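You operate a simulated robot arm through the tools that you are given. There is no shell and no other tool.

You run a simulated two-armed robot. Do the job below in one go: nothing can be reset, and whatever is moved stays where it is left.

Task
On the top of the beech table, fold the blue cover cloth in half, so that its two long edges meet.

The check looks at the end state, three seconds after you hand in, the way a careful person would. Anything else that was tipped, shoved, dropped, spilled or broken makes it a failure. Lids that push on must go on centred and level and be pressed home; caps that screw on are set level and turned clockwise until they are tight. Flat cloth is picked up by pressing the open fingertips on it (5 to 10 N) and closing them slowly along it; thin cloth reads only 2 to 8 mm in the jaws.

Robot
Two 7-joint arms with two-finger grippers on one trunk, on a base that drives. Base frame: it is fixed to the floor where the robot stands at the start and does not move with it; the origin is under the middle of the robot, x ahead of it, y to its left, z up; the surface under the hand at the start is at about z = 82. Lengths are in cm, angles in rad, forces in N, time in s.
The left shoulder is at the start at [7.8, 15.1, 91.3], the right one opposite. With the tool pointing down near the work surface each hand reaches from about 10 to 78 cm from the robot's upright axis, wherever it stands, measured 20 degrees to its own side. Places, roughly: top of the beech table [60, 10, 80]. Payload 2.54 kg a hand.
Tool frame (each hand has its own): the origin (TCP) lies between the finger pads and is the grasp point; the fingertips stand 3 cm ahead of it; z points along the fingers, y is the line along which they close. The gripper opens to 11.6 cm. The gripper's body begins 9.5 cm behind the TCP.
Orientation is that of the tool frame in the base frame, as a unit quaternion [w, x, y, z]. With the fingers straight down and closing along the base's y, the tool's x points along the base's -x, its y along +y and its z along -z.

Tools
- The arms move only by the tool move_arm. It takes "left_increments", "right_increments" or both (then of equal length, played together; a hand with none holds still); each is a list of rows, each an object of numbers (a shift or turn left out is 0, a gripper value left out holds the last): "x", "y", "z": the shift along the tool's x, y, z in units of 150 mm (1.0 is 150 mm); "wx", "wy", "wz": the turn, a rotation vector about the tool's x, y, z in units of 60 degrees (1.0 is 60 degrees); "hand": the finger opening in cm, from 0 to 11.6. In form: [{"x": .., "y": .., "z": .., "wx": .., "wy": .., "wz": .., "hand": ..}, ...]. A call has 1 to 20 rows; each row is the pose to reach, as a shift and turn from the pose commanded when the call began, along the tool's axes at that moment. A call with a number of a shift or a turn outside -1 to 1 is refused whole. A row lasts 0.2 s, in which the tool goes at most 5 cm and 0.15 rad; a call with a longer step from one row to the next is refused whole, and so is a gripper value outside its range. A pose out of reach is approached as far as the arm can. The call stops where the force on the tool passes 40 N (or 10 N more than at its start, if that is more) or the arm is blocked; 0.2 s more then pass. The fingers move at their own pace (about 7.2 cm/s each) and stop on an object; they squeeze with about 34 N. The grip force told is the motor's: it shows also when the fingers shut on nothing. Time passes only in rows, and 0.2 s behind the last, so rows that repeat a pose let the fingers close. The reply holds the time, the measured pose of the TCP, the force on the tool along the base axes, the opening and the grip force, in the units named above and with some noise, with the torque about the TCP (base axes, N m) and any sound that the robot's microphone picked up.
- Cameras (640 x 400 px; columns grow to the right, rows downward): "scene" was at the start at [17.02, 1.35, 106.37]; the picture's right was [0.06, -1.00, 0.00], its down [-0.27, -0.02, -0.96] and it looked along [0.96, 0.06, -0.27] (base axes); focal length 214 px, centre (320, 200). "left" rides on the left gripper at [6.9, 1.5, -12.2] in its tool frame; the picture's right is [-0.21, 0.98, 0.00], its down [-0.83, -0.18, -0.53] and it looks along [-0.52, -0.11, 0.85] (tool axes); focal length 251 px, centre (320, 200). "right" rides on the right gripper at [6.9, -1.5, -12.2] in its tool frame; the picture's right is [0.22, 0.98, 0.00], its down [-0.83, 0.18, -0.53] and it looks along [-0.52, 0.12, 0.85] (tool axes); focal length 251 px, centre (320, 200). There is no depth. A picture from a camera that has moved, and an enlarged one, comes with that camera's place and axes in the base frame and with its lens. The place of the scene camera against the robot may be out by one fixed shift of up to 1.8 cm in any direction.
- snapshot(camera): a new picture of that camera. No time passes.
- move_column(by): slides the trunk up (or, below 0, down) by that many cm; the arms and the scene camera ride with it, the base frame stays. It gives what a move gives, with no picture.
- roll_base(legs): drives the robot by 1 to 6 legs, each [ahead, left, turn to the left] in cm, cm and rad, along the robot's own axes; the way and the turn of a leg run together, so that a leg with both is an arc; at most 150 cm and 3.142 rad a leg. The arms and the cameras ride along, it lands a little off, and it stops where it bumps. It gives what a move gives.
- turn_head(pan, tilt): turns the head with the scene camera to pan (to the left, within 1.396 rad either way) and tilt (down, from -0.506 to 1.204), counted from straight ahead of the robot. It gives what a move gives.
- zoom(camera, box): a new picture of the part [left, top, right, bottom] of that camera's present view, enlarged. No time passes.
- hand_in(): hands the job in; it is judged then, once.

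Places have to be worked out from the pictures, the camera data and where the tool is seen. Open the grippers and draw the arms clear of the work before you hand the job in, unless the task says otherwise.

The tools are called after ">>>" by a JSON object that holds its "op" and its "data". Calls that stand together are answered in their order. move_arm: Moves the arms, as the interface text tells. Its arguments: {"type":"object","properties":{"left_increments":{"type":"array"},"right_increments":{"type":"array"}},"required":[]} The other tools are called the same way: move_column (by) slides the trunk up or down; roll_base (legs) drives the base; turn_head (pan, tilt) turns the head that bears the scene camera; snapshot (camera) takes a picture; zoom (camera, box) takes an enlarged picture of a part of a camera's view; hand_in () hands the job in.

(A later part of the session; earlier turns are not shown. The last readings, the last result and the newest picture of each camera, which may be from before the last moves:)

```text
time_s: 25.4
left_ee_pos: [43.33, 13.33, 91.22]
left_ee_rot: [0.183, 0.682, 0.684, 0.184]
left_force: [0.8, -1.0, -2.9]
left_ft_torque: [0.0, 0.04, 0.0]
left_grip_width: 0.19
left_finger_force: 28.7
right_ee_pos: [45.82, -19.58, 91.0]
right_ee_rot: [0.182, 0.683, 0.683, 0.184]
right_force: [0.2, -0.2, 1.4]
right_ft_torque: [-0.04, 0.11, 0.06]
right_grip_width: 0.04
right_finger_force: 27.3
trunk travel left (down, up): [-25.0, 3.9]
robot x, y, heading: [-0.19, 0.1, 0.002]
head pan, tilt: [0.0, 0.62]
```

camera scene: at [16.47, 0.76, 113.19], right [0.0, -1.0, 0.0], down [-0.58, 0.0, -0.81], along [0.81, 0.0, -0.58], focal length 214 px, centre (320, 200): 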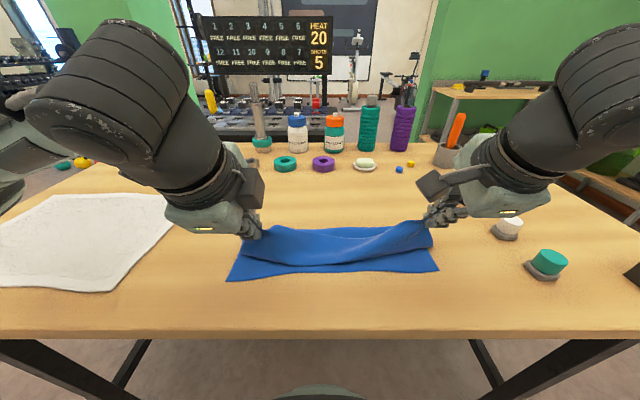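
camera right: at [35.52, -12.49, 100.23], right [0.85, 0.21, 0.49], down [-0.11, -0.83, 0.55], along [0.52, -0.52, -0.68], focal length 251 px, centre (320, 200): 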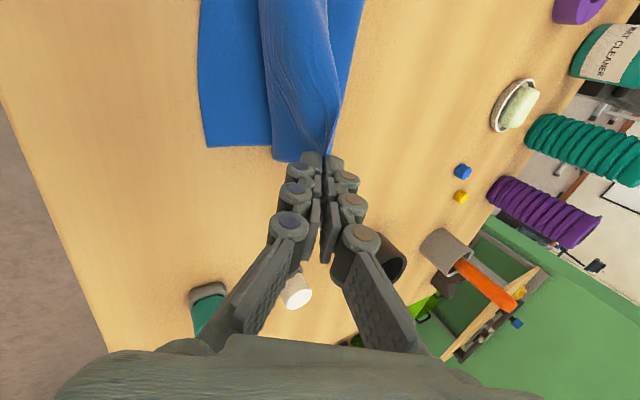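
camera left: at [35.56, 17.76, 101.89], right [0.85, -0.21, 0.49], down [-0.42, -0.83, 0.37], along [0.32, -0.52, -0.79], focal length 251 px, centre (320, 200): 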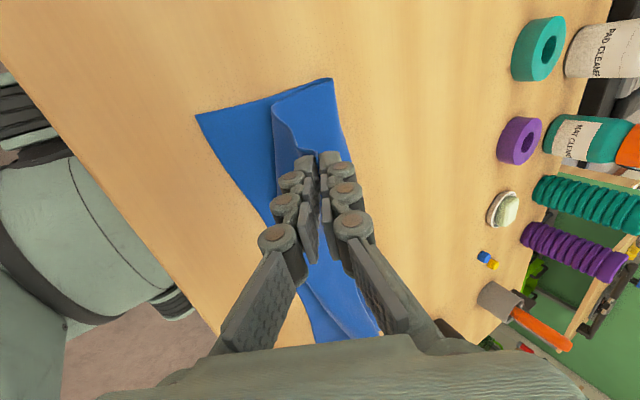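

The hands went where expected. I drive the base straight back 4 cm and check.

>>> {"op": "roll_base", "data": {"legs": [[-4, 0, 0]]}}

>>> {"op": "snapshot", "data": {"camera": "scene"}}

```text
time_s: 26.2
left_ee_pos: [39.24, 13.37, 91.19]
left_ee_rot: [0.184, 0.682, 0.683, 0.183]
left_force: [1.0, -0.1, -2.0]
left_ft_torque: [0.01, 0.02, 0.0]
left_grip_width: 0.2
left_finger_force: 28.8
right_ee_pos: [41.8, -19.65, 91.13]
right_ee_rot: [0.182, 0.683, 0.683, 0.184]
right_force: [-1.4, 0.7, -0.4]
right_ft_torque: [-0.03, -0.08, -0.04]
right_grip_width: 0.3
right_finger_force: 37.2
trunk travel left (down, up): [-25.0, 3.9]
robot x, y, heading: [-4.1, 0.14, 0.001]
head pan, tilt: [0.0, 0.62]
```

```text
taken
camera scene: at [12.44, 0.77, 113.21], right [0.0, -1.0, 0.0], down [-0.58, 0.0, -0.81], along [0.81, 0.0, -0.58], focal length 214 px, centre (320, 200)
```

scene: 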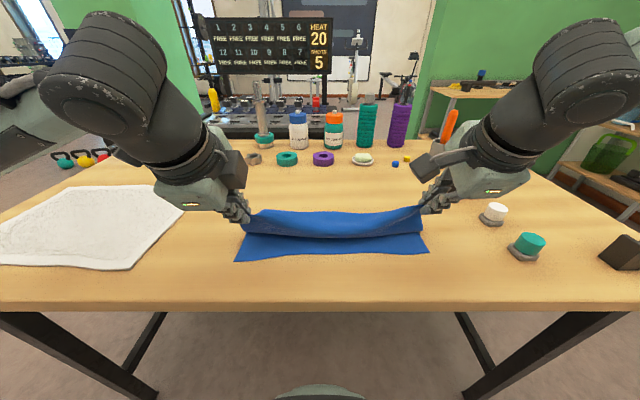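

Good: the drive is accurate and both grips hold (2 mm and 3 mm). I drive back another 4 cm.

>>> {"op": "roll_base", "data": {"legs": [[-4, 0, 0]]}}

>>> {"op": "snapshot", "data": {"camera": "scene"}}

>>> {"op": "snapshot", "data": {"camera": "left"}}

>>> {"op": "snapshot", "data": {"camera": "right"}}

```text
time_s: 27.1
left_ee_pos: [35.39, 13.32, 91.1]
left_ee_rot: [0.185, 0.682, 0.684, 0.183]
left_force: [-1.6, 0.2, 0.5]
left_ft_torque: [0.03, -0.04, -0.02]
left_grip_width: 0.05
left_finger_force: 26.2
right_ee_pos: [37.87, -19.6, 91.13]
right_ee_rot: [0.182, 0.683, 0.683, 0.184]
right_force: [0.5, 0.8, -0.8]
right_ft_torque: [-0.02, -0.02, -0.01]
right_grip_width: 0.44
right_finger_force: 31.5
trunk travel left (down, up): [-25.0, 3.9]
robot x, y, heading: [-7.74, -0.24, -0.003]
head pan, tilt: [0.0, 0.62]
```

```text
taken
camera scene: at [8.45, 0.77, 113.21], right [0.0, -1.0, 0.0], down [-0.58, 0.0, -0.81], along [0.81, 0.0, -0.58], focal length 214 px, centre (320, 200)
```

scene: 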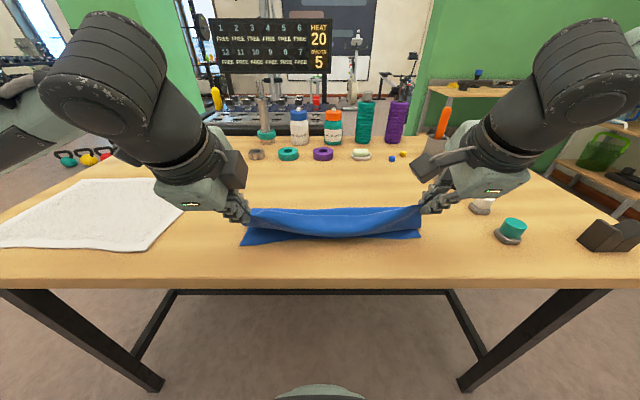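

```text
taken
camera left: at [30.56, 20.3, 102.53], right [0.85, -0.21, 0.49], down [-0.42, -0.83, 0.37], along [0.33, -0.52, -0.79], focal length 251 px, centre (320, 200)
```

left: 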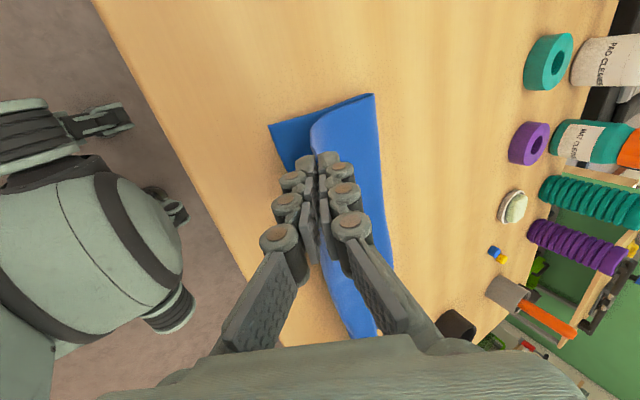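

```text
taken
camera right: at [30.59, -12.72, 100.81], right [0.84, 0.21, 0.49], down [-0.11, -0.83, 0.55], along [0.52, -0.52, -0.68], focal length 251 px, centre (320, 200)
```

right: 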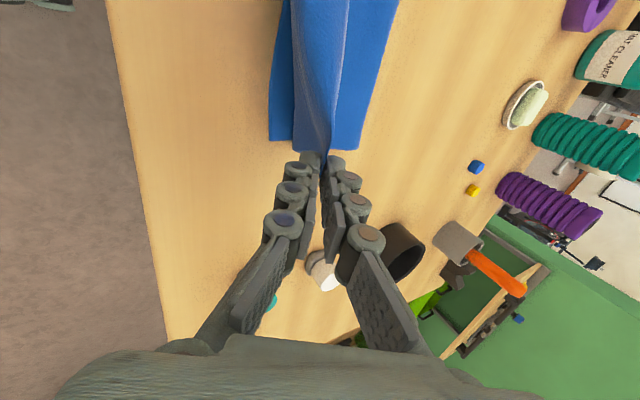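

The near corners stayed put (about (36.2, 15.6) and (38.3, -20.2)), but the fold has formed at x ≈ 47.5, short of the middle, with slack in the top layer. I swing the hands back up over the true mid-line (x ≈ 49.2 left, 51.3 right), to lay the lower half out fully before folding again.

>>> {"op": "move_arm", "data": {"left_increments": [{"y": 0.088, "z": 0.022, "wx": 0.017}, {"y": 0.176, "z": 0.045, "wx": 0.033}, {"y": 0.278, "z": 0.01, "wx": 0.05}, {"y": 0.38, "z": -0.017, "wx": 0.067}, {"y": 0.489, "z": -0.025, "wx": 0.092}, {"y": 0.598, "z": -0.027, "wx": 0.117}, {"y": 0.705, "z": -0.008, "wx": 0.142}, {"y": 0.811, "z": 0.022, "wx": 0.167}, {"y": 0.89, "z": 0.056, "wx": 0.183}, {"y": 0.969, "z": 0.095, "wx": 0.2}, {"y": 0.969, "z": 0.095, "wx": 0.2}, {"y": 0.969, "z": 0.095, "wx": 0.2}], "right_increments": [{"y": 0.077, "z": 0.016, "wx": 0.017}, {"y": 0.153, "z": 0.033, "wx": 0.033}, {"y": 0.256, "z": 0.0, "wx": 0.05}, {"y": 0.358, "z": -0.03, "wx": 0.067}, {"y": 0.467, "z": -0.037, "wx": 0.092}, {"y": 0.576, "z": -0.04, "wx": 0.117}, {"y": 0.683, "z": -0.02, "wx": 0.142}, {"y": 0.789, "z": 0.01, "wx": 0.167}, {"y": 0.868, "z": 0.045, "wx": 0.183}, {"y": 0.947, "z": 0.083, "wx": 0.2}, {"y": 0.947, "z": 0.083, "wx": 0.2}, {"y": 0.947, "z": 0.083, "wx": 0.2}]}}

>>> {"op": "snapshot", "data": {"camera": "scene"}}

>>> {"op": "snapshot", "data": {"camera": "left"}}

>>> {"op": "snapshot", "data": {"camera": "right"}}

```text
time_s: 29.7
left_ee_pos: [48.72, 13.39, 97.28]
left_ee_rot: [0.111, 0.698, 0.699, 0.109]
left_force: [-1.2, -0.7, 2.0]
left_ft_torque: [0.0, 0.0, 0.01]
left_grip_width: 0.02
left_finger_force: 28.0
right_ee_pos: [50.95, -19.6, 97.1]
right_ee_rot: [0.11, 0.698, 0.699, 0.111]
right_force: [-0.9, -0.6, -1.5]
right_ft_torque: [-0.06, -0.09, -0.01]
right_grip_width: 0.39
right_finger_force: 38.8
trunk travel left (down, up): [-25.0, 3.9]
robot x, y, heading: [-7.76, 0.03, -0.004]
head pan, tilt: [0.0, 0.62]
```

```text
taken
camera scene: at [8.52, 0.76, 113.19], right [0.0, -1.0, 0.0], down [-0.58, 0.0, -0.81], along [0.81, 0.0, -0.58], focal length 214 px, centre (320, 200)
```

scene: 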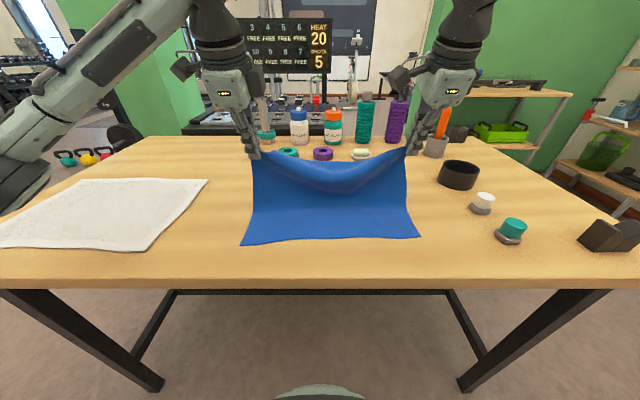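

```text
taken
camera left: at [46.33, 20.34, 109.27], right [0.93, -0.21, 0.3], down [-0.34, -0.83, 0.45], along [0.15, -0.52, -0.84], focal length 251 px, centre (320, 200)
```

left: 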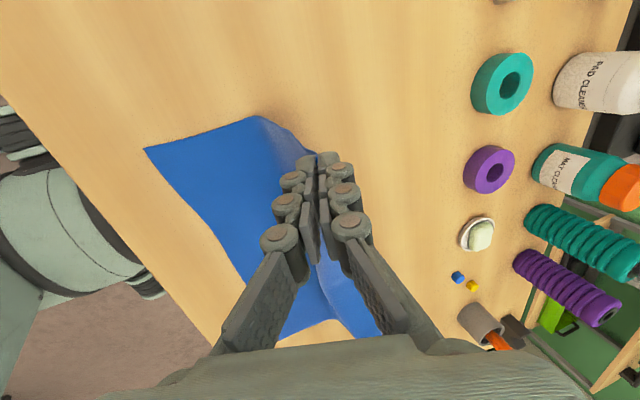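

```text
taken
camera right: at [45.82, -12.78, 108.13], right [0.93, 0.21, 0.3], down [0.01, -0.83, 0.56], along [0.37, -0.52, -0.77], focal length 251 px, centre (320, 200)
```

right: 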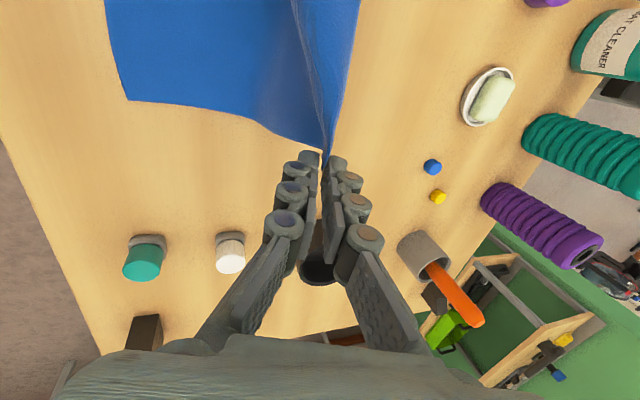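

The near corners have not moved, and the lower half is laid out again. I zoom in on each grip to judge how much edge is inside the jaws.

>>> {"op": "zoom", "data": {"camera": "left", "box": [270, 100, 370, 200]}}

>>> {"op": "zoom", "data": {"camera": "right", "box": [270, 80, 370, 200]}}

>>> {"op": "zoom", "data": {"camera": "scene", "box": [220, 130, 440, 260]}}

```text
4.00 times, centred on (320, 150) of left
camera zoom: at [46.33, 20.34, 109.27], right [0.93, -0.21, 0.3], down [-0.34, -0.83, 0.45], along [0.15, -0.52, -0.84], focal length 1006 px, centre (320, 400)
```

zoom: 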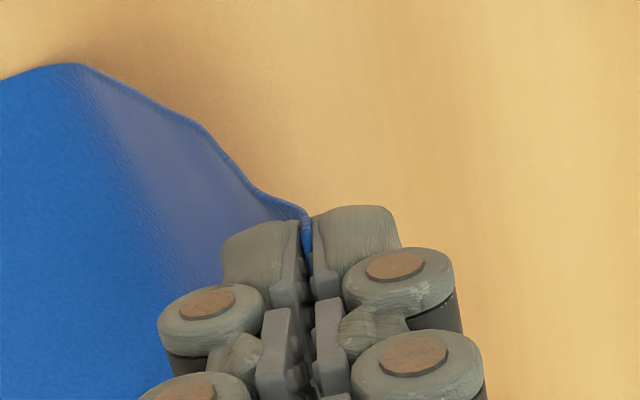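

```text
3.33 times, centred on (320, 140) of right
camera zoom: at [45.82, -12.78, 108.13], right [0.93, 0.21, 0.3], down [0.01, -0.83, 0.56], along [0.37, -0.52, -0.77], focal length 838 px, centre (320, 400)
```

zoom: 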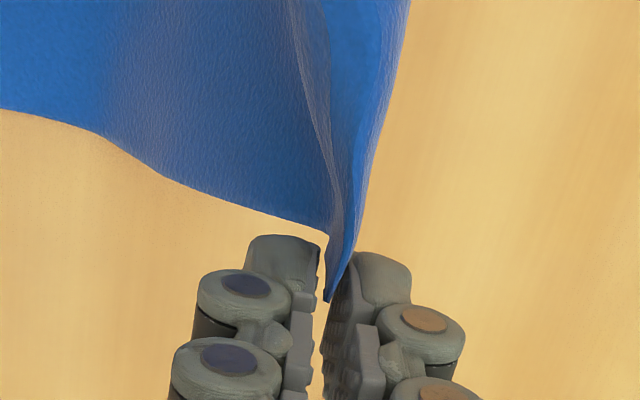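

```text
2.91 times, centred on (330, 195) of scene
camera zoom: at [8.52, 0.76, 113.19], right [0.0, -1.0, 0.0], down [-0.58, 0.0, -0.81], along [0.81, 0.0, -0.58], focal length 624 px, centre (291, 214)
```

zoom: 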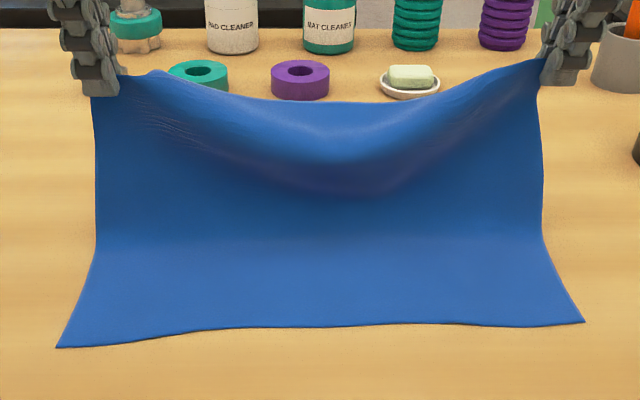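

Each jaw holds about 1 to 1.5 cm of the edge right at the corner. I spread the hands slightly and swing down again on a tighter arc (radius about 11.2) around x ≈ 48.6 (left) and 50.9 (right), stopping about 6 cm above the table.

>>> {"op": "move_arm", "data": {"left_increments": [{"y": -0.04, "z": 0.013, "x": 0.013}, {"y": -0.081, "z": 0.026, "x": 0.027}, {"y": -0.18, "z": 0.009, "wx": -0.017, "x": 0.027}, {"y": -0.28, "z": -0.008, "wx": -0.033, "x": 0.027}, {"y": -0.38, "z": -0.002, "wx": -0.05, "x": 0.027}, {"y": -0.48, "z": 0.007, "wx": -0.067, "x": 0.027}, {"y": -0.577, "z": 0.038, "wx": -0.092, "x": 0.027}, {"y": -0.674, "z": 0.074, "wx": -0.117, "x": 0.027}, {"y": -0.76, "z": 0.127, "wx": -0.142, "x": 0.027}, {"y": -0.846, "z": 0.184, "wx": -0.167, "x": 0.027}, {"y": -0.846, "z": 0.184, "wx": -0.167, "x": 0.027}], "right_increments": [{"y": -0.035, "z": 0.012, "x": -0.013}, {"y": -0.071, "z": 0.024, "x": -0.027}, {"y": -0.171, "z": 0.007, "wx": -0.017, "x": -0.027}, {"y": -0.271, "z": -0.011, "wx": -0.033, "x": -0.027}, {"y": -0.371, "z": -0.004, "wx": -0.05, "x": -0.027}, {"y": -0.471, "z": 0.004, "wx": -0.067, "x": -0.027}, {"y": -0.568, "z": 0.036, "wx": -0.092, "x": -0.027}, {"y": -0.665, "z": 0.071, "wx": -0.117, "x": -0.027}, {"y": -0.75, "z": 0.125, "wx": -0.142, "x": -0.027}, {"y": -0.836, "z": 0.182, "wx": -0.167, "x": -0.027}, {"y": -0.836, "z": 0.182, "wx": -0.167, "x": -0.027}]}}

>>> {"op": "snapshot", "data": {"camera": "scene"}}

>>> {"op": "snapshot", "data": {"camera": "left"}}

>>> {"op": "snapshot", "data": {"camera": "right"}}

```text
time_s: 32.1
left_ee_pos: [37.5, 13.72, 90.62]
left_ee_rot: [0.172, 0.685, 0.687, 0.171]
left_force: [-1.3, 0.7, 3.0]
left_ft_torque: [-0.05, 0.01, -0.02]
left_grip_width: 0.02
left_finger_force: 27.9
right_ee_pos: [39.77, -19.95, 90.58]
right_ee_rot: [0.17, 0.686, 0.686, 0.173]
right_force: [0.1, 0.0, 0.7]
right_ft_torque: [-0.01, 0.1, -0.01]
right_grip_width: 0.24
right_finger_force: 35.4
trunk travel left (down, up): [-25.0, 3.9]
robot x, y, heading: [-7.99, -0.05, 0.003]
head pan, tilt: [0.0, 0.62]
```

```text
taken
camera scene: at [8.52, 0.76, 113.19], right [0.0, -1.0, 0.0], down [-0.58, 0.0, -0.81], along [0.81, 0.0, -0.58], focal length 214 px, centre (320, 200)
```

scene: 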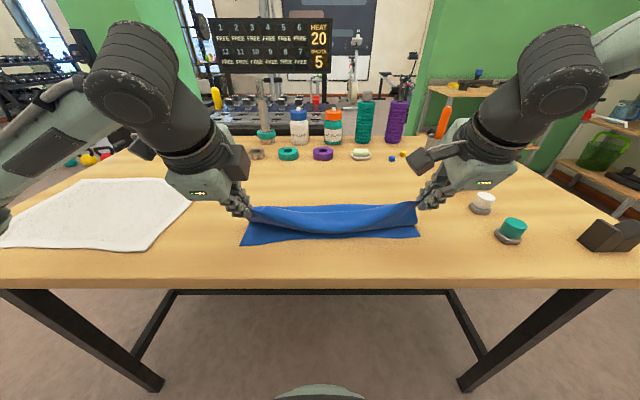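

```text
taken
camera left: at [33.06, 20.7, 102.1], right [0.86, -0.21, 0.46], down [-0.41, -0.83, 0.39], along [0.3, -0.52, -0.8], focal length 251 px, centre (320, 200)
```

left: 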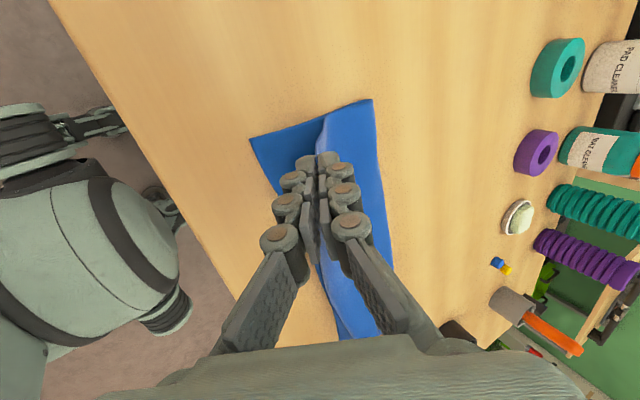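

```text
taken
camera right: at [32.83, -13.13, 100.52], right [0.86, 0.21, 0.46], down [-0.09, -0.83, 0.55], along [0.5, -0.52, -0.69], focal length 251 px, centre (320, 200)
```

right: 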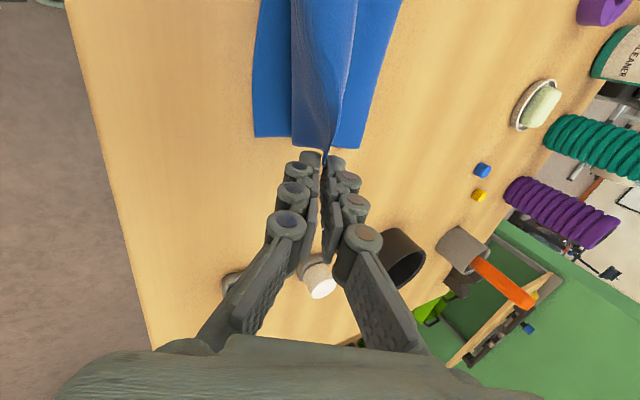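

The fold now lies at x ≈ 48 to 49.5 with a rounded loop that will flatten as I lower it. I check both grips closely before lowering.

>>> {"op": "zoom", "data": {"camera": "left", "box": [240, 80, 400, 200]}}

>>> {"op": "zoom", "data": {"camera": "right", "box": [240, 60, 400, 200]}}

>>> {"op": "zoom", "data": {"camera": "scene", "box": [220, 160, 440, 270]}}

```text
3.33 times, centred on (320, 140) of left
camera zoom: at [33.06, 20.7, 102.1], right [0.86, -0.21, 0.46], down [-0.41, -0.83, 0.39], along [0.3, -0.52, -0.8], focal length 838 px, centre (320, 400)
```

zoom: 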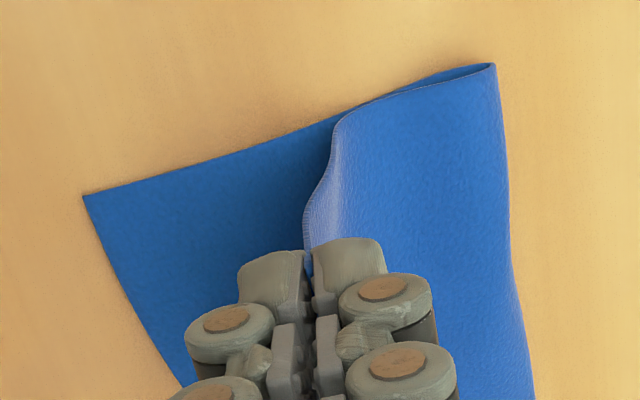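

```text
2.86 times, centred on (320, 130) of right
camera zoom: at [32.83, -13.13, 100.52], right [0.86, 0.21, 0.46], down [-0.09, -0.83, 0.55], along [0.5, -0.52, -0.69], focal length 718 px, centre (320, 400)
```

zoom: 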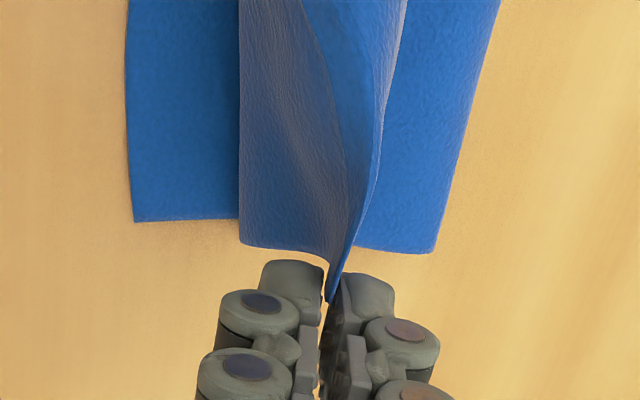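

```text
2.91 times, centred on (330, 215) of scene
camera zoom: at [8.52, 0.76, 113.19], right [0.0, -1.0, 0.0], down [-0.58, 0.0, -0.81], along [0.81, 0.0, -0.58], focal length 624 px, centre (291, 156)
```

zoom: 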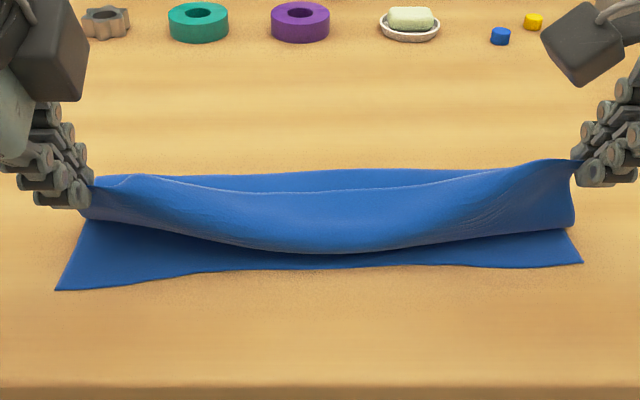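

Both still hold, but I see the flap hangs straight down and would fold under itself on the circular path; the right path is a straight diagonal down, so the flap drapes as it goes. I go back up and out past the mid-line to re-lay the lower half.

>>> {"op": "move_arm", "data": {"left_increments": [{"y": 0.058, "z": -0.028, "wx": 0.008}, {"y": 0.116, "z": -0.056, "wx": 0.017}, {"y": 0.206, "z": -0.08, "wx": 0.033}, {"y": 0.296, "z": -0.099, "wx": 0.05}, {"y": 0.415, "z": -0.104, "wx": 0.075}, {"y": 0.534, "z": -0.098, "wx": 0.1}, {"y": 0.648, "z": -0.06, "wx": 0.125}, {"y": 0.762, "z": -0.012, "wx": 0.15}, {"y": 0.816, "z": 0.032, "wx": 0.158}, {"y": 0.871, "z": 0.075, "wx": 0.167}, {"y": 0.91, "z": 0.11, "wx": 0.175}, {"y": 0.95, "z": 0.146, "wx": 0.183}, {"y": 0.95, "z": 0.146, "wx": 0.183}, {"y": 0.95, "z": 0.146, "wx": 0.183}], "right_increments": [{"y": 0.058, "z": -0.028, "wx": 0.008}, {"y": 0.116, "z": -0.056, "wx": 0.017}, {"y": 0.206, "z": -0.08, "wx": 0.033}, {"y": 0.296, "z": -0.099, "wx": 0.05}, {"y": 0.415, "z": -0.104, "wx": 0.075}, {"y": 0.534, "z": -0.098, "wx": 0.1}, {"y": 0.648, "z": -0.06, "wx": 0.125}, {"y": 0.762, "z": -0.012, "wx": 0.15}, {"y": 0.816, "z": 0.032, "wx": 0.158}, {"y": 0.871, "z": 0.075, "wx": 0.167}, {"y": 0.91, "z": 0.11, "wx": 0.175}, {"y": 0.95, "z": 0.146, "wx": 0.183}, {"y": 0.95, "z": 0.146, "wx": 0.183}, {"y": 0.95, "z": 0.146, "wx": 0.183}]}}

>>> {"op": "snapshot", "data": {"camera": "left"}}

>>> {"op": "snapshot", "data": {"camera": "right"}}

>>> {"op": "zoom", "data": {"camera": "scene", "box": [220, 130, 440, 260]}}

```text
time_s: 35.1
left_ee_pos: [51.05, 13.79, 95.4]
left_ee_rot: [0.104, 0.7, 0.699, 0.105]
left_force: [-2.5, 0.9, 7.7]
left_ft_torque: [0.04, -0.04, -0.01]
left_grip_width: 0.03
left_finger_force: 28.2
right_ee_pos: [53.54, -20.05, 95.34]
right_ee_rot: [0.104, 0.699, 0.7, 0.107]
right_force: [0.2, 0.8, -3.3]
right_ft_torque: [0.0, 0.04, -0.02]
right_grip_width: 0.32
right_finger_force: 30.9
trunk travel left (down, up): [-25.0, 3.9]
robot x, y, heading: [-7.96, -0.05, -0.0]
head pan, tilt: [0.0, 0.62]
```

```text
taken
camera left: at [48.96, 20.69, 107.52], right [0.93, -0.21, 0.29], down [-0.33, -0.83, 0.46], along [0.14, -0.52, -0.84], focal length 251 px, centre (320, 200)
```

left: 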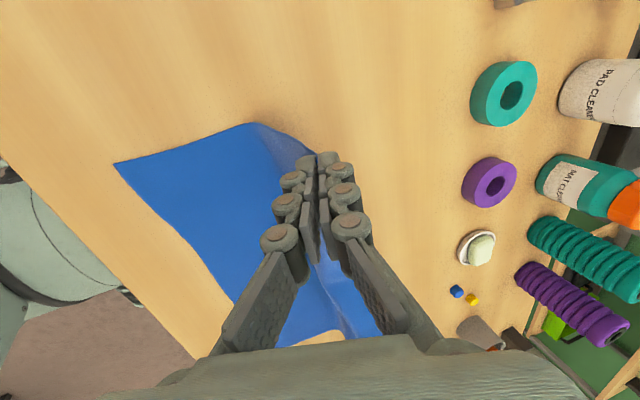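

```text
taken
camera right: at [48.48, -13.14, 106.49], right [0.93, 0.21, 0.29], down [0.02, -0.83, 0.56], along [0.36, -0.52, -0.78], focal length 251 px, centre (320, 200)
```

right: 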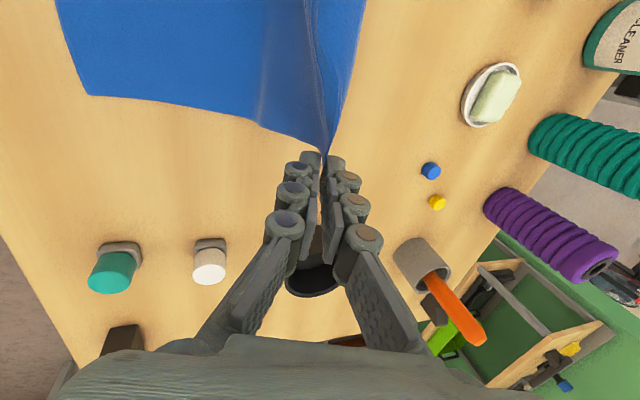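

```text
2.91 times, centred on (330, 195) of scene
camera zoom: at [8.51, 0.76, 113.19], right [0.0, -1.0, 0.0], down [-0.58, 0.0, -0.81], along [0.81, 0.0, -0.58], focal length 624 px, centre (291, 214)
```

zoom: 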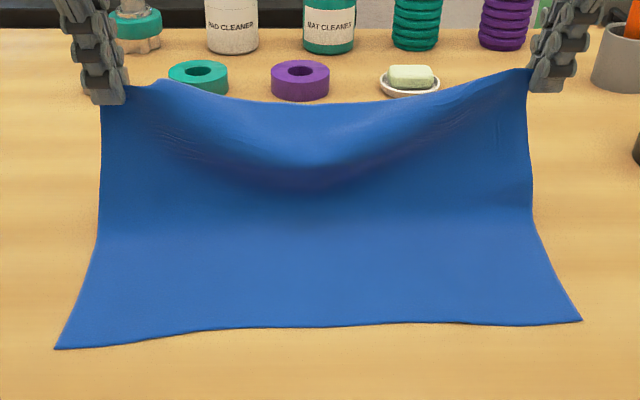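

The lower half is now laid out to its middle (bend at x ≈ 48.7 left, 51.8 right; near corners at 36.2 and 38.6). I bring the hands down the diagonal, so the flap drapes onto the lower half.

>>> {"op": "move_arm", "data": {"left_increments": [{"y": -0.082, "z": -0.018, "wx": -0.008}, {"y": -0.164, "z": -0.035, "wx": -0.017}, {"y": -0.26, "z": -0.02, "wx": -0.033}, {"y": -0.355, "z": -0.001, "wx": -0.05}, {"y": -0.44, "z": 0.036, "wx": -0.067}, {"y": -0.525, "z": 0.075, "wx": -0.083}, {"y": -0.612, "z": 0.119, "wx": -0.104}, {"y": -0.7, "z": 0.163, "wx": -0.125}, {"y": -0.786, "z": 0.202, "wx": -0.146}, {"y": -0.872, "z": 0.24, "wx": -0.167}, {"y": -0.872, "z": 0.24, "wx": -0.167}], "right_increments": [{"y": -0.082, "z": -0.018, "wx": -0.008}, {"y": -0.166, "z": -0.035, "wx": -0.017}, {"y": -0.263, "z": -0.02, "wx": -0.033}, {"y": -0.359, "z": -0.001, "wx": -0.05}, {"y": -0.444, "z": 0.036, "wx": -0.067}, {"y": -0.529, "z": 0.075, "wx": -0.083}, {"y": -0.616, "z": 0.119, "wx": -0.104}, {"y": -0.704, "z": 0.163, "wx": -0.125}, {"y": -0.79, "z": 0.202, "wx": -0.146}, {"y": -0.876, "z": 0.24, "wx": -0.167}, {"y": -0.876, "z": 0.24, "wx": -0.167}]}}

>>> {"op": "snapshot", "data": {"camera": "left"}}

>>> {"op": "snapshot", "data": {"camera": "right"}}

>>> {"op": "zoom", "data": {"camera": "scene", "box": [220, 160, 440, 270]}}

```text
time_s: 37.5
left_ee_pos: [39.64, 13.7, 88.08]
left_ee_rot: [0.166, 0.687, 0.688, 0.166]
left_force: [-2.8, 0.1, 1.5]
left_ft_torque: [-0.03, -0.02, -0.04]
left_grip_width: 0.04
left_finger_force: 27.9
right_ee_pos: [41.81, -19.99, 88.14]
right_ee_rot: [0.164, 0.687, 0.688, 0.167]
right_force: [0.3, -0.6, 0.1]
right_ft_torque: [-0.03, 0.0, -0.01]
right_grip_width: 0.22
right_finger_force: 34.9
trunk travel left (down, up): [-25.0, 3.9]
robot x, y, heading: [-7.99, -0.23, -0.001]
head pan, tilt: [0.0, 0.62]
```

```text
taken
camera left: at [35.44, 20.68, 99.73], right [0.87, -0.21, 0.45], down [-0.4, -0.83, 0.39], along [0.28, -0.52, -0.8], focal length 251 px, centre (320, 200)
```

left: 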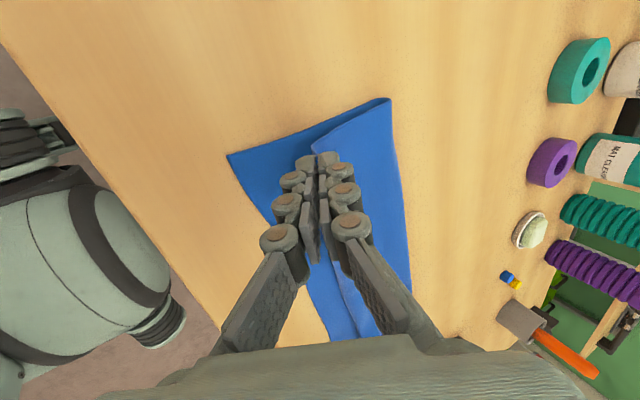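

```text
taken
camera right: at [35.08, -13.11, 98.16], right [0.87, 0.21, 0.45], down [-0.08, -0.83, 0.56], along [0.49, -0.52, -0.7], focal length 251 px, centre (320, 200)
```

right: 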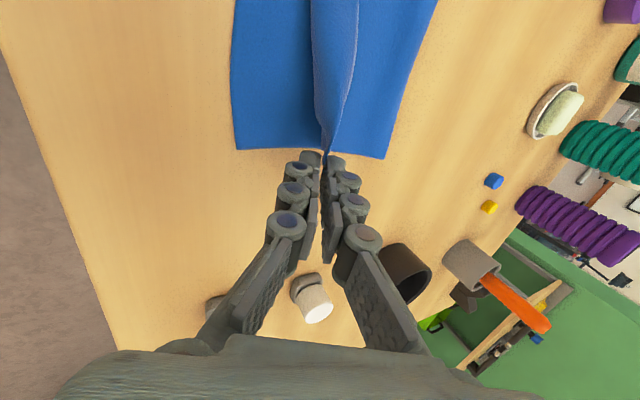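

```text
2.91 times, centred on (330, 215) of scene
camera zoom: at [8.53, 0.77, 113.19], right [0.0, -1.0, 0.0], down [-0.58, 0.0, -0.81], along [0.81, 0.0, -0.58], focal length 624 px, centre (291, 156)
```

zoom: 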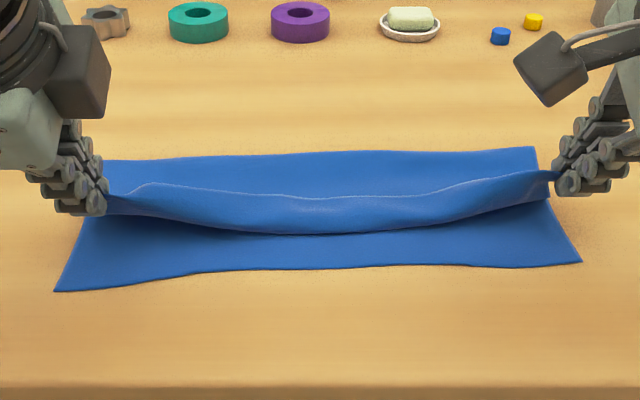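

The drape worked: the fold lies straight at x ≈ 49.9 (left) to 52.5 (right). I follow through down to the near edge, aiming for fingertips at x ≈ 37.4 and 39.8, just above the table.

>>> {"op": "move_arm", "data": {"left_increments": [{"y": -0.043, "z": 0.005, "wx": -0.007}, {"y": -0.086, "z": 0.01, "wx": -0.013}, {"y": -0.128, "z": 0.016, "wx": -0.018}, {"y": -0.169, "z": 0.021, "wx": -0.022}, {"y": -0.207, "z": 0.025, "wx": -0.03}, {"y": -0.244, "z": 0.028, "wx": -0.038}, {"y": -0.269, "z": 0.026, "wx": -0.038}, {"y": -0.294, "z": 0.024, "wx": -0.038}, {"y": -0.294, "z": 0.024, "wx": -0.038}], "right_increments": [{"y": -0.037, "z": 0.01, "wx": -0.007}, {"y": -0.074, "z": 0.021, "wx": -0.013}, {"y": -0.116, "z": 0.027, "wx": -0.018}, {"y": -0.157, "z": 0.032, "wx": -0.022}, {"y": -0.195, "z": 0.036, "wx": -0.03}, {"y": -0.232, "z": 0.039, "wx": -0.038}, {"y": -0.258, "z": 0.037, "wx": -0.038}, {"y": -0.283, "z": 0.035, "wx": -0.038}, {"y": -0.283, "z": 0.035, "wx": -0.038}]}}

>>> {"op": "snapshot", "data": {"camera": "left"}}

>>> {"op": "snapshot", "data": {"camera": "right"}}

>>> {"op": "zoom", "data": {"camera": "scene", "box": [220, 160, 440, 270]}}

```text
time_s: 39.5
left_ee_pos: [35.79, 13.7, 85.85]
left_ee_rot: [0.179, 0.683, 0.685, 0.179]
left_force: [-4.6, 1.2, 6.2]
left_ft_torque: [-0.02, -0.16, -0.03]
left_grip_width: 0.05
left_finger_force: 26.9
right_ee_pos: [38.4, -20.02, 85.6]
right_ee_rot: [0.179, 0.683, 0.685, 0.18]
right_force: [1.6, 0.3, -3.5]
right_ft_torque: [0.04, -0.03, 0.0]
right_grip_width: 0.14
right_finger_force: 29.3
trunk travel left (down, up): [-25.0, 3.9]
robot x, y, heading: [-8.14, -0.02, -0.0]
head pan, tilt: [0.0, 0.62]
```

```text
taken
camera left: at [31.18, 20.71, 97.2], right [0.85, -0.21, 0.48], down [-0.42, -0.83, 0.38], along [0.32, -0.52, -0.79], focal length 251 px, centre (320, 200)
```

left: 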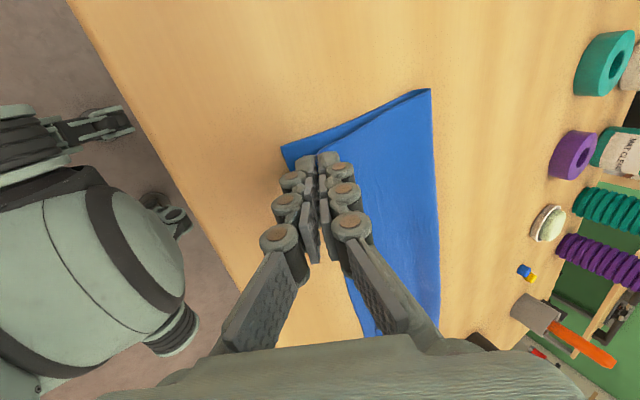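

```text
taken
camera right: at [31.15, -13.13, 95.49], right [0.85, 0.21, 0.48], down [-0.1, -0.83, 0.55], along [0.52, -0.52, -0.68], focal length 251 px, centre (320, 200)
```

right: 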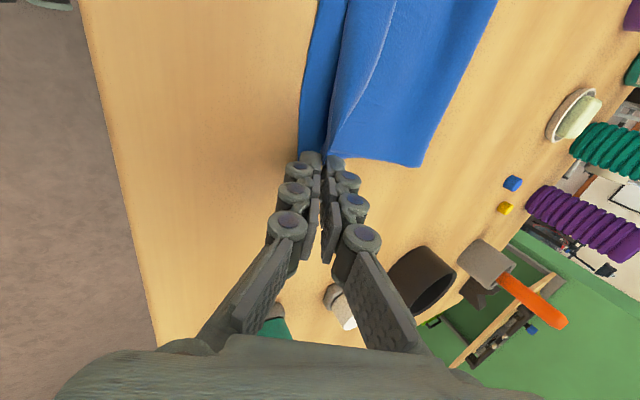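

```text
2.91 times, centred on (330, 215) of scene
camera zoom: at [8.52, 0.77, 113.19], right [0.0, -1.0, 0.0], down [-0.58, 0.0, -0.81], along [0.81, 0.0, -0.58], focal length 624 px, centre (291, 156)
```

zoom: 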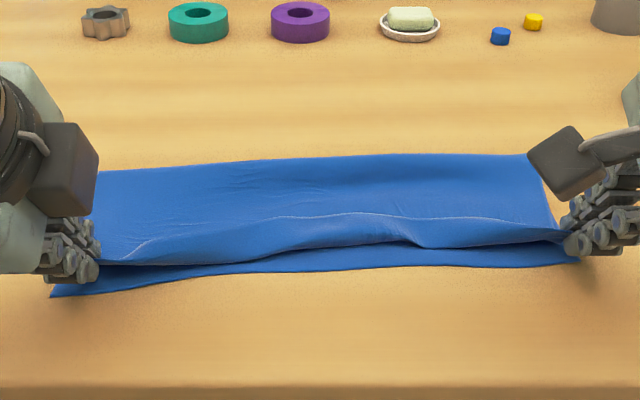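

The flap is down, with the hands at the near corners. In the middle the top edge lags about 2 cm and curls up, so I lift slightly, spread the hands a little and draw them 0.8 cm towards the robot to straighten the edge line.

>>> {"op": "move_arm", "data": {"left_increments": [{"x": 0.005, "y": 0.01, "z": -0.025}, {"x": 0.01, "y": 0.005, "z": -0.045}, {"x": 0.015, "y": -0.007, "z": -0.06}, {"x": 0.02, "y": -0.019, "z": -0.073}, {"x": 0.025, "y": -0.019, "z": -0.073}, {"x": 0.025, "y": -0.019, "z": -0.073}], "right_increments": [{"x": -0.005, "y": 0.01, "z": -0.025}, {"x": -0.01, "y": 0.005, "z": -0.045}, {"x": -0.015, "y": -0.007, "z": -0.06}, {"x": -0.02, "y": -0.019, "z": -0.073}, {"x": -0.025, "y": -0.019, "z": -0.073}, {"x": -0.025, "y": -0.019, "z": -0.073}]}}

>>> {"op": "zoom", "data": {"camera": "scene", "box": [220, 160, 440, 270]}}

```text
time_s: 40.9
left_ee_pos: [35.04, 14.19, 86.61]
left_ee_rot: [0.18, 0.683, 0.684, 0.179]
left_force: [-0.4, 0.4, 0.6]
left_ft_torque: [0.0, 0.01, 0.0]
left_grip_width: 0.41
left_finger_force: 31.2
right_ee_pos: [37.51, -20.35, 86.58]
right_ee_rot: [0.178, 0.684, 0.684, 0.18]
right_force: [0.0, 0.2, 0.3]
right_ft_torque: [0.01, -0.02, 0.02]
right_grip_width: 0.22
right_finger_force: 29.8
trunk travel left (down, up): [-25.0, 3.9]
robot x, y, heading: [-7.96, -0.21, -0.002]
head pan, tilt: [0.0, 0.62]
```

```text
2.91 times, centred on (330, 215) of scene
camera zoom: at [8.52, 0.77, 113.19], right [0.0, -1.0, 0.0], down [-0.58, 0.0, -0.81], along [0.81, 0.0, -0.58], focal length 624 px, centre (291, 156)
```

zoom: 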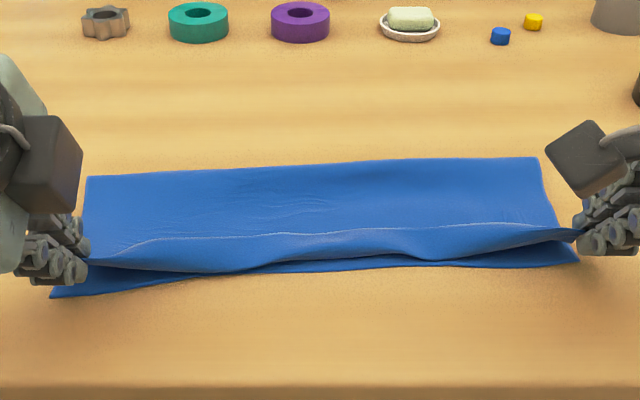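

The edge line is straighter now. I take the hand pictures to measure the fold line and the near edge against the held edge.

>>> {"op": "snapshot", "data": {"camera": "left"}}

>>> {"op": "snapshot", "data": {"camera": "right"}}

```text
taken
camera left: at [30.43, 21.09, 98.01], right [0.85, -0.21, 0.48], down [-0.42, -0.83, 0.38], along [0.32, -0.52, -0.79], focal length 251 px, centre (320, 200)
```

left: 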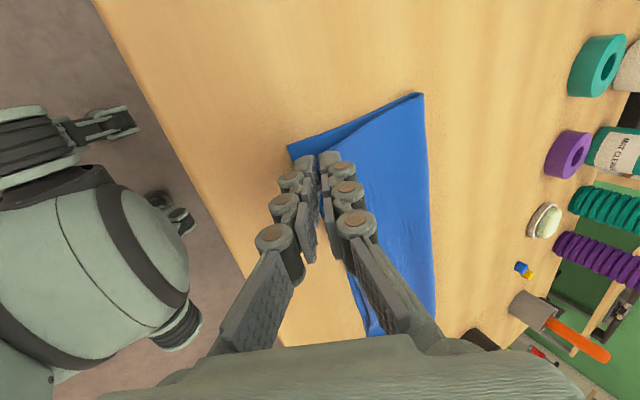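

```text
taken
camera right: at [30.37, -13.49, 96.29], right [0.85, 0.21, 0.48], down [-0.1, -0.83, 0.55], along [0.52, -0.52, -0.68], focal length 251 px, centre (320, 200)
```

right: 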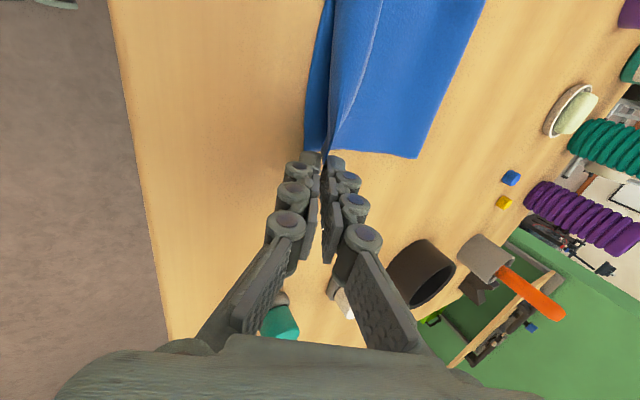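

The two layers are now nearly equal (about 12.5 cm of lower half to 13.5 cm of flap), with only a narrow strip along the edge standing up in the middle. I set the hands down with their grips just inside the near edge.

>>> {"op": "move_arm", "data": {"left_increments": [{"y": -0.002, "z": 0.017}, {"y": -0.004, "z": 0.034}, {"y": -0.006, "z": 0.05}, {"y": -0.006, "z": 0.05}], "right_increments": [{"y": 0.009, "z": 0.029}, {"y": 0.018, "z": 0.059}, {"y": 0.026, "z": 0.088}, {"y": 0.026, "z": 0.088}]}}

>>> {"op": "zoom", "data": {"camera": "scene", "box": [220, 160, 440, 270]}}

>>> {"op": "zoom", "data": {"camera": "left", "box": [240, 60, 440, 220]}}

>>> {"op": "zoom", "data": {"camera": "right", "box": [240, 0, 480, 220]}}

```text
time_s: 41.9
left_ee_pos: [35.42, 14.09, 85.9]
left_ee_rot: [0.18, 0.684, 0.684, 0.179]
left_force: [-0.1, 0.1, -0.4]
left_ft_torque: [-0.05, -0.02, -0.06]
left_grip_width: 0.36
left_finger_force: 30.1
right_ee_pos: [38.6, -20.25, 85.57]
right_ee_rot: [0.178, 0.683, 0.684, 0.181]
right_force: [2.5, 0.7, -1.9]
right_ft_torque: [-0.04, -0.02, 0.01]
right_grip_width: 0.38
right_finger_force: 33.6
trunk travel left (down, up): [-25.0, 3.9]
robot x, y, heading: [-7.79, 0.48, -0.002]
head pan, tilt: [0.0, 0.62]
```

```text
2.91 times, centred on (330, 215) of scene
camera zoom: at [8.52, 0.76, 113.19], right [0.0, -1.0, 0.0], down [-0.58, 0.0, -0.81], along [0.81, 0.0, -0.58], focal length 624 px, centre (291, 156)
```

zoom: 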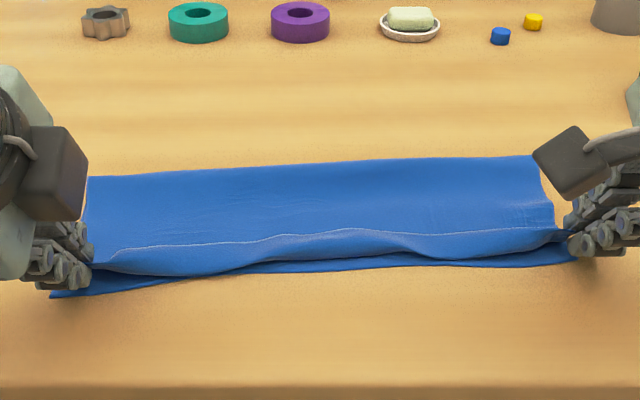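

```text
2.50 times, centred on (340, 140) of left
camera zoom: at [30.72, 21.06, 97.29], right [0.85, -0.21, 0.48], down [-0.42, -0.83, 0.38], along [0.32, -0.52, -0.79], focal length 629 px, centre (270, 350)
```

zoom: 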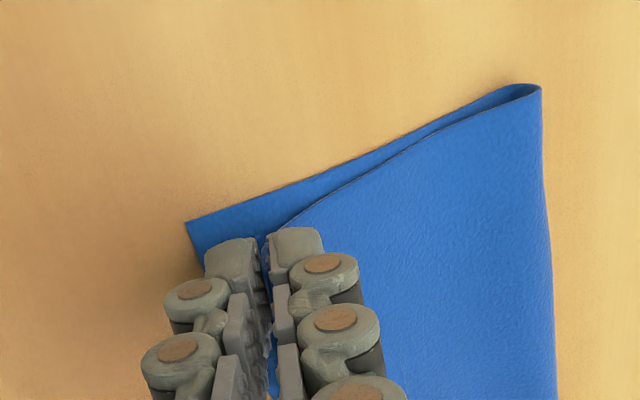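

```text
1.82 times, centred on (360, 110) of right
camera zoom: at [31.37, -13.48, 95.33], right [0.85, 0.21, 0.48], down [-0.1, -0.83, 0.55], along [0.52, -0.52, -0.68], focal length 457 px, centre (247, 364)
```

zoom: 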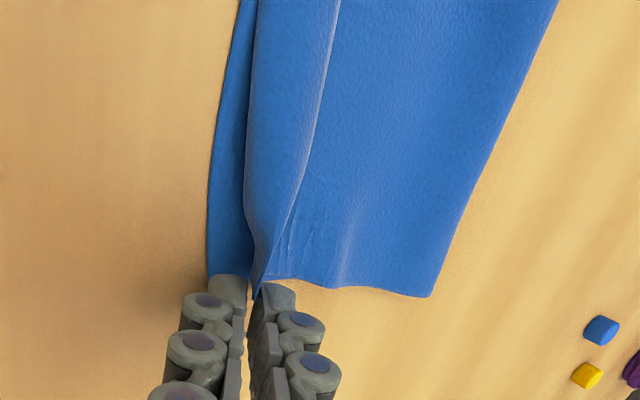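

Both layers lie well and both grips are at the near edge. I release now: open the fingers slowly while rising slightly, then draw back along the fingers so the edge strip falls towards the near edge.

>>> {"op": "move_arm", "data": {"left_increments": [{"z": -0.01, "hand": 0.6}, {"z": -0.02, "hand": 1.0}, {"z": -0.027, "hand": 1.4}, {"z": -0.035, "hand": 1.8}, {"z": -0.06, "hand": 2.0}, {"z": -0.1, "hand": 2.0}, {"z": -0.15, "hand": 2.0}, {"z": -0.2, "hand": 2.0}, {"z": -0.26, "hand": 2.0}, {"z": -0.26, "hand": 2.0}], "right_increments": [{"z": -0.015, "hand": 0.6}, {"z": -0.03, "hand": 1.0}, {"z": -0.04, "hand": 1.4}, {"z": -0.05, "hand": 1.8}, {"z": -0.07, "hand": 2.0}, {"z": -0.11, "hand": 2.0}, {"z": -0.15, "hand": 2.0}, {"z": -0.2, "hand": 2.0}, {"z": -0.26, "hand": 2.0}, {"z": -0.26, "hand": 2.0}]}}

>>> {"op": "zoom", "data": {"camera": "scene", "box": [220, 160, 440, 270]}}

>>> {"op": "snapshot", "data": {"camera": "left"}}

>>> {"op": "snapshot", "data": {"camera": "right"}}

```text
time_s: 44.1
left_ee_pos: [33.86, 13.99, 89.45]
left_ee_rot: [0.179, 0.683, 0.685, 0.179]
left_force: [0.4, -0.1, 0.6]
left_ft_torque: [0.03, -0.02, 0.02]
left_grip_width: 1.97
left_finger_force: 0.1
left hand out of reach, approached as far as the arm can: row 8, 9, 10
right_ee_pos: [36.58, -20.33, 88.99]
right_ee_rot: [0.178, 0.683, 0.684, 0.181]
right_force: [0.2, 0.5, 0.0]
right_ft_torque: [-0.01, 0.02, 0.02]
right_grip_width: 2.0
right_finger_force: 0.0
trunk travel left (down, up): [-25.0, 3.9]
robot x, y, heading: [-7.89, 0.22, -0.002]
head pan, tilt: [0.0, 0.62]
```

```text
2.91 times, centred on (330, 215) of scene
camera zoom: at [8.53, 0.77, 113.19], right [0.0, -1.0, 0.0], down [-0.58, 0.0, -0.81], along [0.81, 0.0, -0.58], focal length 624 px, centre (291, 156)
```

zoom: 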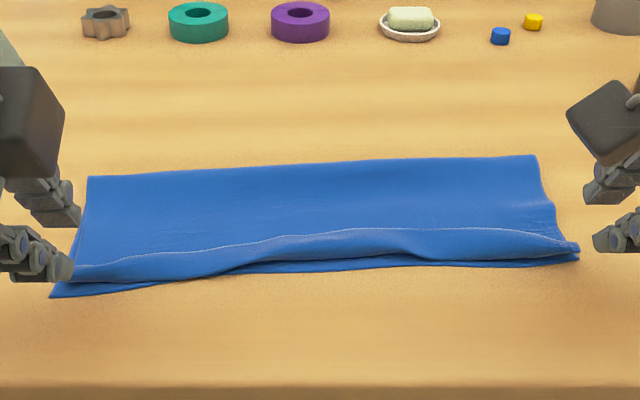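

```text
taken
camera left: at [29.22, 20.95, 100.89], right [0.85, -0.21, 0.48], down [-0.42, -0.83, 0.38], along [0.31, -0.52, -0.79], focal length 251 px, centre (320, 200)
```

left: 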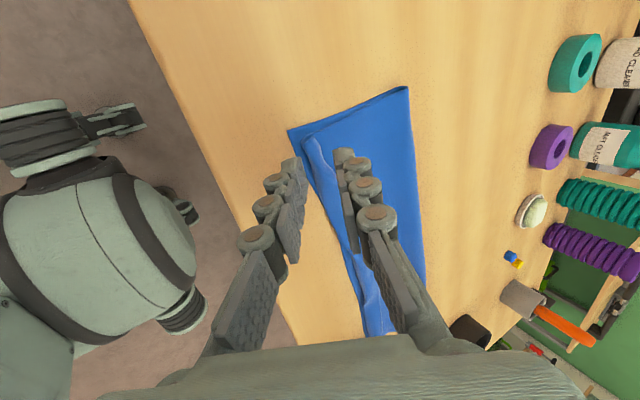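

```text
taken
camera right: at [29.47, -13.46, 98.68], right [0.85, 0.21, 0.48], down [-0.1, -0.83, 0.55], along [0.52, -0.52, -0.68], focal length 251 px, centre (320, 200)
```

right: 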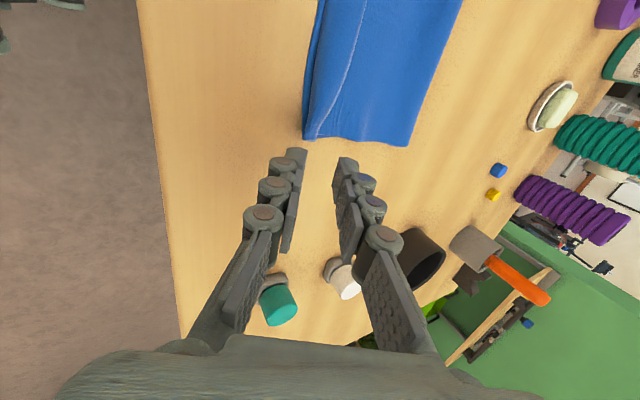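

Both hands are clear and the fold is lying well. A narrow strip of the top edge is still turned back; I zoom in to see it better.

>>> {"op": "zoom", "data": {"camera": "left", "box": [270, 70, 430, 350]}}

>>> {"op": "zoom", "data": {"camera": "right", "box": [280, 0, 480, 160]}}

```text
1.43 times, centred on (350, 210) of left
camera zoom: at [29.22, 20.95, 100.89], right [0.85, -0.21, 0.48], down [-0.42, -0.83, 0.38], along [0.31, -0.52, -0.79], focal length 359 px, centre (277, 186)
```

zoom: 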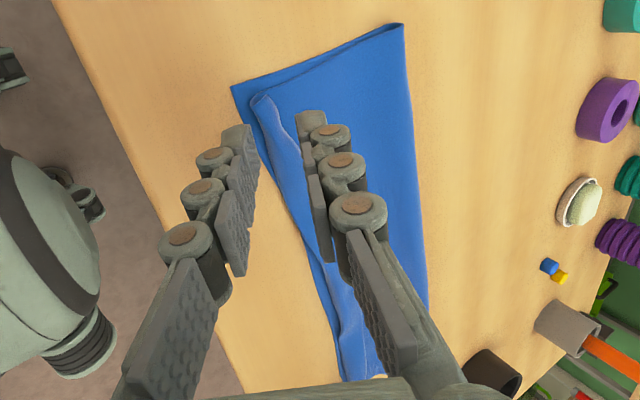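

```text
2.50 times, centred on (380, 80) of right
camera zoom: at [29.47, -13.46, 98.68], right [0.85, 0.21, 0.48], down [-0.1, -0.83, 0.55], along [0.52, -0.52, -0.68], focal length 629 px, centre (170, 500)
```

zoom: 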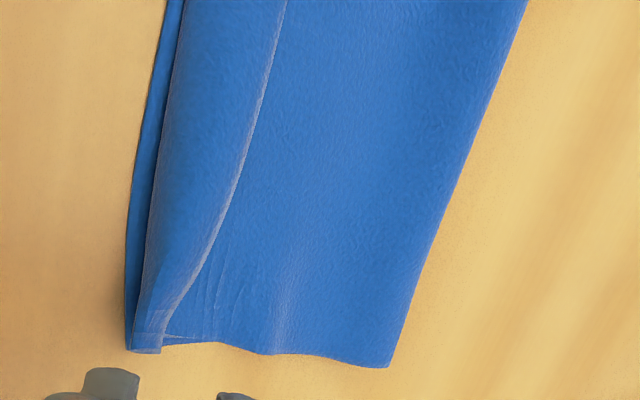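

The curl is about 2 cm wide: the lower half measures about 12 cm and the flap about 14 cm, so the fold line needs to go about 1 cm further out, and the curl needs flattening. I raise the hands, bring them upright again, and start turning them back so the jaws open along y for smoothing.

>>> {"op": "move_arm", "data": {"left_increments": [{"y": 0.033, "z": -0.058, "wx": 0.125}, {"y": 0.067, "z": -0.115, "wx": 0.25}, {"y": 0.1, "z": -0.173, "wx": 0.375}, {"y": 0.133, "z": -0.231, "wx": 0.5}, {"y": 0.133, "z": -0.231, "wx": 0.5}], "right_increments": [{"y": 0.033, "z": -0.058, "wx": 0.125}, {"y": 0.067, "z": -0.115, "wx": 0.25}, {"y": 0.1, "z": -0.173, "wx": 0.375}, {"y": 0.133, "z": -0.231, "wx": 0.5}, {"y": 0.133, "z": -0.231, "wx": 0.5}]}}

```text
time_s: 45.3
left_ee_pos: [33.84, 14.02, 93.45]
left_ee_rot: [-0.004, 0.707, 0.707, -0.005]
left_force: [-0.7, -0.7, -0.1]
left_ft_torque: [0.01, -0.02, -0.03]
left_grip_width: 1.96
left_finger_force: 0.1
right_ee_pos: [36.62, -20.38, 92.99]
right_ee_rot: [-0.006, 0.706, 0.708, -0.003]
right_force: [0.3, 0.5, 0.6]
right_ft_torque: [0.0, 0.0, 0.01]
right_grip_width: 2.0
right_finger_force: 0.1
trunk travel left (down, up): [-25.0, 3.9]
robot x, y, heading: [-7.52, 0.0, 0.002]
head pan, tilt: [0.0, 0.62]
```

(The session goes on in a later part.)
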